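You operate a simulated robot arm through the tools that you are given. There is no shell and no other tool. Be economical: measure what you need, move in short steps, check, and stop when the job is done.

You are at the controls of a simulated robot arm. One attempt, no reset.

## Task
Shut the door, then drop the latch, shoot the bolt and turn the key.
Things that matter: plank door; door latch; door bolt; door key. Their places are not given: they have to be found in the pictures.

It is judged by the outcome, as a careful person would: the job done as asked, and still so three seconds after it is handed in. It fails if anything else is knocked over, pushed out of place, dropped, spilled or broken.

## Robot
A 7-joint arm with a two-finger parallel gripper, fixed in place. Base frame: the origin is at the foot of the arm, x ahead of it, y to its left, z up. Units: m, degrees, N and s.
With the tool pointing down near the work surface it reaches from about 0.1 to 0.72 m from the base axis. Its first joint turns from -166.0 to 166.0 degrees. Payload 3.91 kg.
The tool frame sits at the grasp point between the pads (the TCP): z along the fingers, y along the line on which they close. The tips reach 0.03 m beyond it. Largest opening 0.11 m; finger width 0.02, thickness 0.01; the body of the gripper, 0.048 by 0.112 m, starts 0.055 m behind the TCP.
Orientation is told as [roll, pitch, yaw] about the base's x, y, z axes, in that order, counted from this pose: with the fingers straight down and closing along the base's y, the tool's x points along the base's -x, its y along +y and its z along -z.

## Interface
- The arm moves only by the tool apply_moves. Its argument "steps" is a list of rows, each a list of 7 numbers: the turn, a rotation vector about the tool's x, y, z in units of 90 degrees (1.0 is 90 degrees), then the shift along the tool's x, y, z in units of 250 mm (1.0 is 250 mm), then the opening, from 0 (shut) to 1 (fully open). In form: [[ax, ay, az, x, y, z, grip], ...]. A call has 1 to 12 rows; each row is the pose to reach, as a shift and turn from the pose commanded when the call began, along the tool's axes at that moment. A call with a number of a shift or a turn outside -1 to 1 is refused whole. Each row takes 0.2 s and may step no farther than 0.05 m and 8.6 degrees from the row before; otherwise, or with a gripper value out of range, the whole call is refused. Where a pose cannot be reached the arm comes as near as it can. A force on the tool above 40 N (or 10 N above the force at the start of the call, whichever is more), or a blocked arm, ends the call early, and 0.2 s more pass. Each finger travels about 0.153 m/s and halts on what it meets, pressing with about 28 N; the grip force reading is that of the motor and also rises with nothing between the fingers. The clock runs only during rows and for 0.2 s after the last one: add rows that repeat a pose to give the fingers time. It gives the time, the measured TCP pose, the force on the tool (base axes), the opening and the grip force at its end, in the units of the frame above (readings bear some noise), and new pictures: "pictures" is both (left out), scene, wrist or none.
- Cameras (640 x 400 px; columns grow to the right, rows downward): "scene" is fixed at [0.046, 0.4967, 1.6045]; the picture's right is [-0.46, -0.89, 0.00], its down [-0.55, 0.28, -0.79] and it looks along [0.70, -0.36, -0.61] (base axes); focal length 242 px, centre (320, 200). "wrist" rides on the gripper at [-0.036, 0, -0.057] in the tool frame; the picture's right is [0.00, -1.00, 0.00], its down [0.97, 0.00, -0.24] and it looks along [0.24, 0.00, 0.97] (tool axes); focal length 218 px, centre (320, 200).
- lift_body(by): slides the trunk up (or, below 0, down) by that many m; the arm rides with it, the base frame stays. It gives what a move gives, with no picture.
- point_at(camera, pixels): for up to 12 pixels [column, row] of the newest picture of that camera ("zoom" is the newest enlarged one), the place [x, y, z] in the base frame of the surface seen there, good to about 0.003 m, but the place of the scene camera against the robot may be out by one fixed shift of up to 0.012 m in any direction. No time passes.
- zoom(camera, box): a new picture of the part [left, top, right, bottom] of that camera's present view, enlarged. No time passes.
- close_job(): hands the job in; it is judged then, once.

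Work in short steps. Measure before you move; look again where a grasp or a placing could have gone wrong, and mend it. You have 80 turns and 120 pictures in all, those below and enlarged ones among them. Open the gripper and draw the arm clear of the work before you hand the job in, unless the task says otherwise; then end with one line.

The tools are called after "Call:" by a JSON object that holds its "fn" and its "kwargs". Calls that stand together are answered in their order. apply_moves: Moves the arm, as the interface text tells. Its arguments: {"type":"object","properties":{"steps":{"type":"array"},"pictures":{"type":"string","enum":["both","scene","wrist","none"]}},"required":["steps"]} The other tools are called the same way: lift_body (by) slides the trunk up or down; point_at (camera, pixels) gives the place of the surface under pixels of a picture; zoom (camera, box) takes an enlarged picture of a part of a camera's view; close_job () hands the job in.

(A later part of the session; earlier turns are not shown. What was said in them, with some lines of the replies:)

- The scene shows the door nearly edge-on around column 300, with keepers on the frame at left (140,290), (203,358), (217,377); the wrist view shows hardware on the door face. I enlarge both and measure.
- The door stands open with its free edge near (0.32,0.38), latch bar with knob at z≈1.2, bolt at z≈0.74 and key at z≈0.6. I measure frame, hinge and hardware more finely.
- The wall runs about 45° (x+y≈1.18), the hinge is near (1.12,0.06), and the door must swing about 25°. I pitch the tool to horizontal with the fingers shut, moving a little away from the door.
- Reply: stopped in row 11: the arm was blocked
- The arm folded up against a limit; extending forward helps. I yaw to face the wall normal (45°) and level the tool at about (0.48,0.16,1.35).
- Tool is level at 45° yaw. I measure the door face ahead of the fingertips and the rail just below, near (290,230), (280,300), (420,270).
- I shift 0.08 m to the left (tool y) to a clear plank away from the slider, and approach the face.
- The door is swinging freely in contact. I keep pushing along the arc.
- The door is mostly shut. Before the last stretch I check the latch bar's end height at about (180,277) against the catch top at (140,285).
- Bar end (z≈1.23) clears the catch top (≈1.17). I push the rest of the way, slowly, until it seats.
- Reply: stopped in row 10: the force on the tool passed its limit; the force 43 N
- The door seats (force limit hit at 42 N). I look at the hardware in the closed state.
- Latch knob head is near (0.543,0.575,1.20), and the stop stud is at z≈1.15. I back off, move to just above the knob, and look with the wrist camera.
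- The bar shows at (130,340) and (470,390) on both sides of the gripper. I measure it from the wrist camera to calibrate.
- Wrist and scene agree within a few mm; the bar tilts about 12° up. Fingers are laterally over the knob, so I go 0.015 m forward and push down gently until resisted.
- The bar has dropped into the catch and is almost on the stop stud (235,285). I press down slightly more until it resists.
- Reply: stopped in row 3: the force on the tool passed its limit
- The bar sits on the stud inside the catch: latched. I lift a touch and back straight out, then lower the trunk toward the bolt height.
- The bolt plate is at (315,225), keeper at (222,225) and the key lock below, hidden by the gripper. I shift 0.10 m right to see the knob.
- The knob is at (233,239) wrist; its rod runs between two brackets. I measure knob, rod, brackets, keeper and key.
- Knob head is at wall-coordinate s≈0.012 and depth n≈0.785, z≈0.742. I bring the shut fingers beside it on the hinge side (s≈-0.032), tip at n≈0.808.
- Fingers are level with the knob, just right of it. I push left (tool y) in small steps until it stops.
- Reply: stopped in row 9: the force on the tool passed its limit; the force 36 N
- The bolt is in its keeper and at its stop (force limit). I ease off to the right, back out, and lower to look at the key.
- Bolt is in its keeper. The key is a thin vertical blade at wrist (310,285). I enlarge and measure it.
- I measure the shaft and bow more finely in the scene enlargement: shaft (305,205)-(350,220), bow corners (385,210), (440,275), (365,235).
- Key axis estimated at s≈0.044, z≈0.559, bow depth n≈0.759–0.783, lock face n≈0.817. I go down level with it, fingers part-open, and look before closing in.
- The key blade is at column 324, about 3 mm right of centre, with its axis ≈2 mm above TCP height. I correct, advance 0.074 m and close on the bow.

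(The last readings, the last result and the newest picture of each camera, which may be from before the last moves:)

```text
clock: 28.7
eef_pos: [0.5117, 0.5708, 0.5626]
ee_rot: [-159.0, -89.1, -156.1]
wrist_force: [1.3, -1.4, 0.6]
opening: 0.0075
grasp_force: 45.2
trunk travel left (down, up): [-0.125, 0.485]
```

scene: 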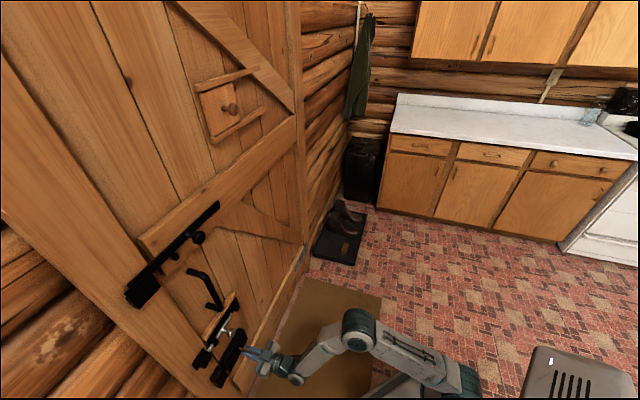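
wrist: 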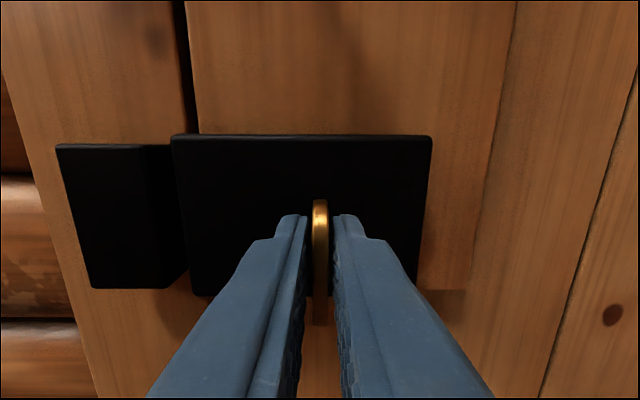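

The key is held (opening 7.5 mm). I try turning it counter-clockwise (towards the jamb) by about 20° first and read the resistance.

Call:
{"fn": "apply_moves", "kwargs": {"steps": [[0, 0, -0.05, 0, 0, 0, 0], [0, 0, -0.1, 0, 0, 0, 0], [0, 0, -0.15, 0, 0, 0, 0], [0, 0, -0.22, 0, 0, 0, 0]], "pictures": "wrist"}}

```text
clock: 29.7
eef_pos: [0.5107, 0.5713, 0.5627]
ee_rot: [-92.1, -69.8, 137.0]
wrist_force: [-2.1, -3.5, -3.7]
opening: 0.0078
grasp_force: 44.8
trunk travel left (down, up): [-0.125, 0.485]
```

wrist: 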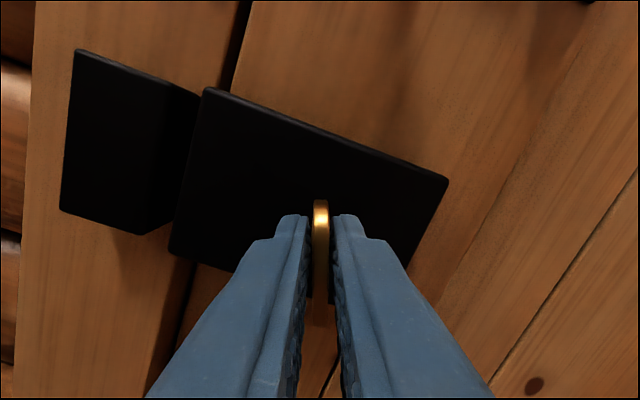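

The key turns with the fingers (blade stays aligned while the lock appears rotated), low force. I continue to about 90°.

Call:
{"fn": "apply_moves", "kwargs": {"steps": [[0, 0, -0.08, 0, 0, 0, 0], [0, 0, -0.16, 0, 0, 0, 0], [0, 0, -0.24, 0, 0, 0, 0], [0, 0, -0.32, 0, 0, 0, 0], [0, 0, -0.4, 0, 0, 0, 0], [0, 0, -0.48, 0, 0, 0, 0], [0, 0, -0.56, 0, 0, 0, 0], [0, 0, -0.64, 0, 0, 0, 0], [0, 0, -0.72, 0, 0, 0, 0], [0, 0, -0.78, 0, 0, 0, 0], [0, 0, -0.82, 0, 0, 0, 0]]}}

```text
clock: 32.1
eef_pos: [0.5105, 0.5724, 0.5592]
ee_rot: [-90.4, 4.0, 135.1]
wrist_force: [-19.7, 4.5, -23.2]
opening: 0.0078
grasp_force: 45.3
trunk travel left (down, up): [-0.125, 0.485]
```

scene: 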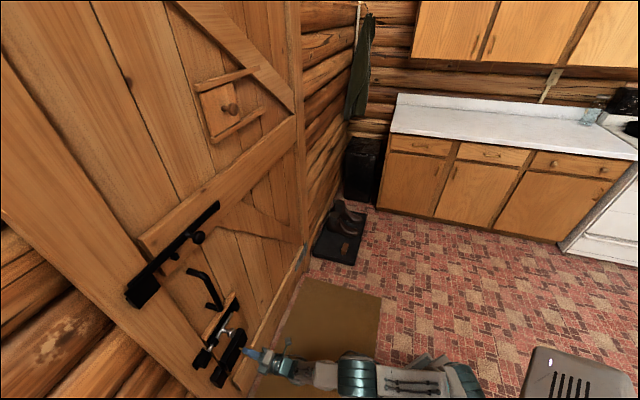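
wrist: 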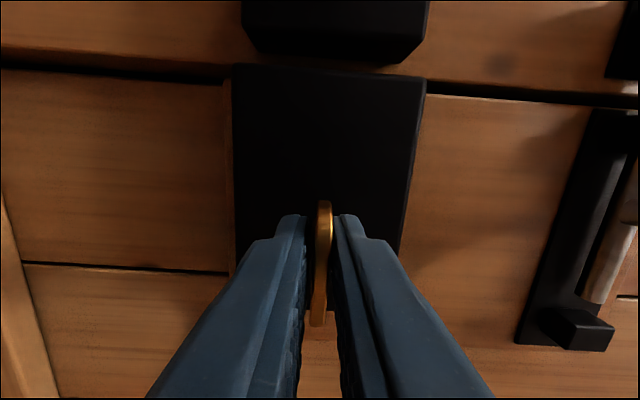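

The key has turned about 90° and now resists (≈30 N), so it is at its stop. I check the gap between lock and keeper near (325,65).

Call:
{"fn": "zoom", "kwargs": {"camera": "wrist", "box": [220, 20, 440, 120]}}

Call:
{"fn": "zoom", "kwargs": {"camera": "scene", "box": [190, 330, 270, 400]}}

```text
2.91 times, centred on (330, 70) of wrist
```

zoom: 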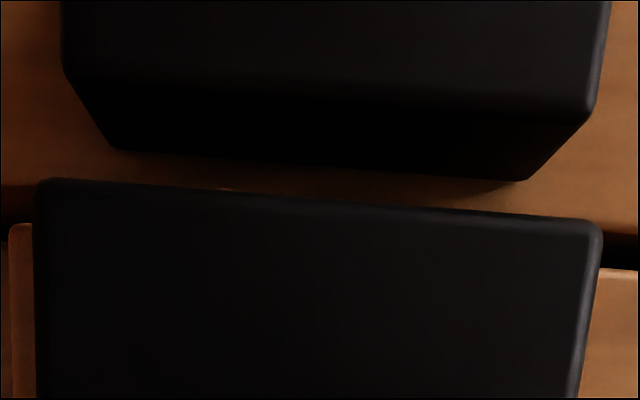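

```text
5.71 times, centred on (230, 365) of scene
```

zoom: 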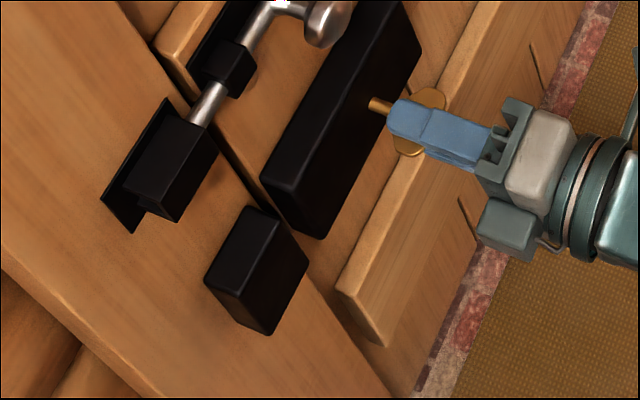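

No separate deadbolt is visible in the gap; the blade lags the fingers slightly, which suggests a stop at 90°. I open, back straight out, and look at the key.

Call:
{"fn": "apply_moves", "kwargs": {"steps": [[0, 0, 0, 0, 0, 0, 0.2], [0, 0, 0, 0, 0, 0, 0.4], [0, 0, 0, 0, 0, 0, 0.4], [0, 0, 0, 0, 0, -0.12, 0.4], [0, 0, 0, 0, 0, -0.26, 0.4], [0, 0, 0, 0, 0, -0.4, 0.4], [0, 0, 0, 0, 0, -0.5, 0.4]]}}

Call:
{"fn": "zoom", "kwargs": {"camera": "wrist", "box": [220, 50, 440, 250]}}

Call:
{"fn": "zoom", "kwargs": {"camera": "scene", "box": [190, 330, 270, 400]}}

```text
clock: 33.7
eef_pos: [0.4228, 0.482, 0.5597]
ee_rot: [-90.7, 3.8, 134.9]
wrist_force: [0.0, -0.2, -0.3]
opening: 0.0439
grasp_force: 0.0
trunk travel left (down, up): [-0.125, 0.485]
```

scene: 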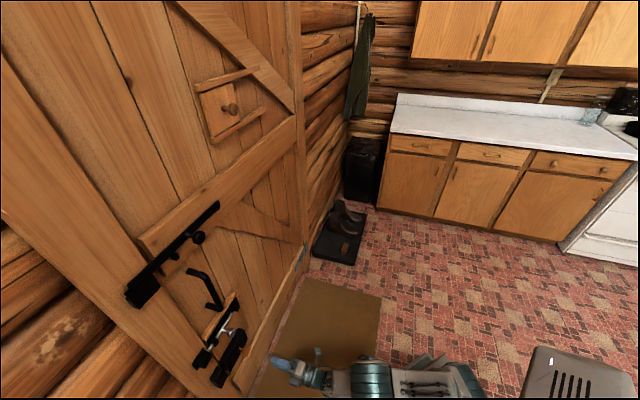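
wrist: 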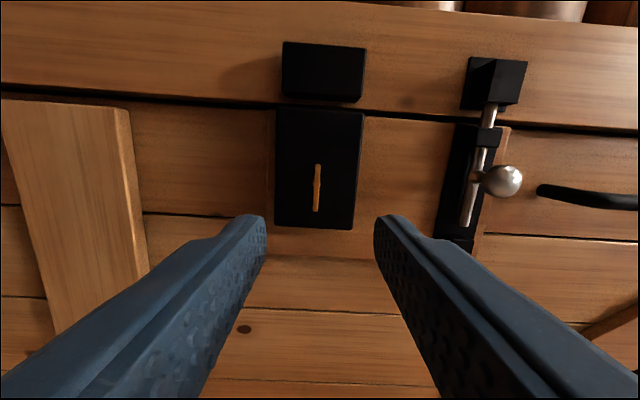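

```text
2.00 times, centred on (330, 150) of wrist
```

zoom: 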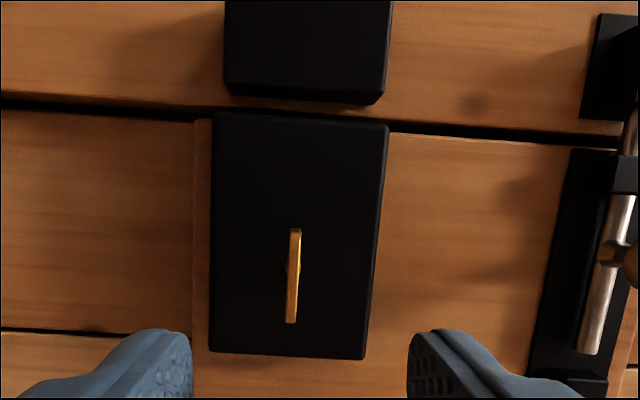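

```text
5.71 times, centred on (230, 365) of scene
```

zoom: 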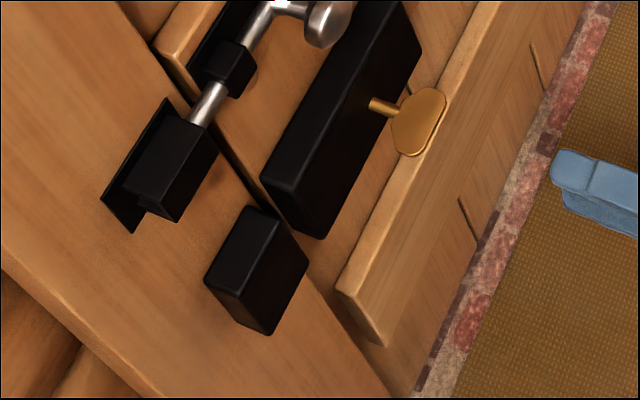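

The key now sits exactly horizontal, square with the lock, at its 90° stop. I back the arm further away and check latch, bolt and key once more.

Call:
{"fn": "apply_moves", "kwargs": {"steps": [[0, 0, 0, 0, 0, -0.15, 0.6], [0, 0, 0, 0, 0, -0.3, 0.8], [0, 0, 0, 0, 0, -0.4, 0.8], [0, 0, 0, 0, 0, -0.4, 0.8]]}}

Call:
{"fn": "zoom", "kwargs": {"camera": "scene", "box": [90, 190, 290, 400]}}

```text
clock: 34.7
eef_pos: [0.3526, 0.4116, 0.5587]
ee_rot: [-90.8, 3.9, 135.0]
wrist_force: [1.1, 0.3, -0.9]
opening: 0.0878
grasp_force: 0.1
trunk travel left (down, up): [-0.125, 0.485]
```

scene: 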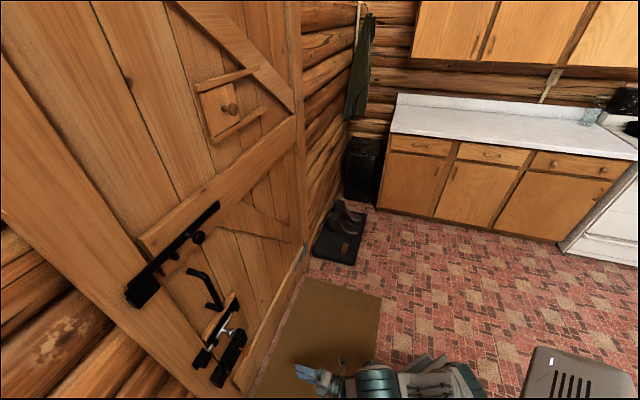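
wrist: 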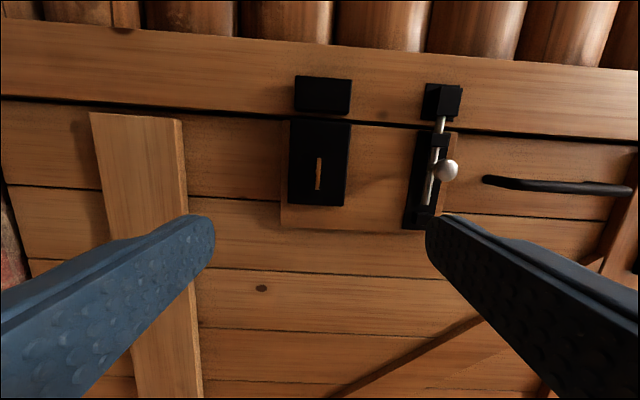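

```text
1.90 times, centred on (190, 295) of scene
```

zoom: 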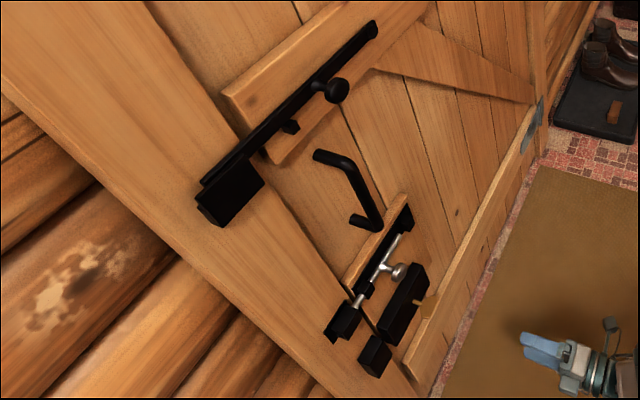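

The pictures show the door shut, the latch bar in its catch, the bolt in its keeper, and the key turned 90°. The gripper is open and the arm is clear, so I hand in.

Call:
{"fn": "close_job", "kwargs": {}}

```text
The job is handed in.
```

The door is shut, the latch is dropped into its catch and the bolt is shot; the key is turned 90° counter-clockwise to its stop, though I saw no lock bolt move in the gap and did not try the key the other way.
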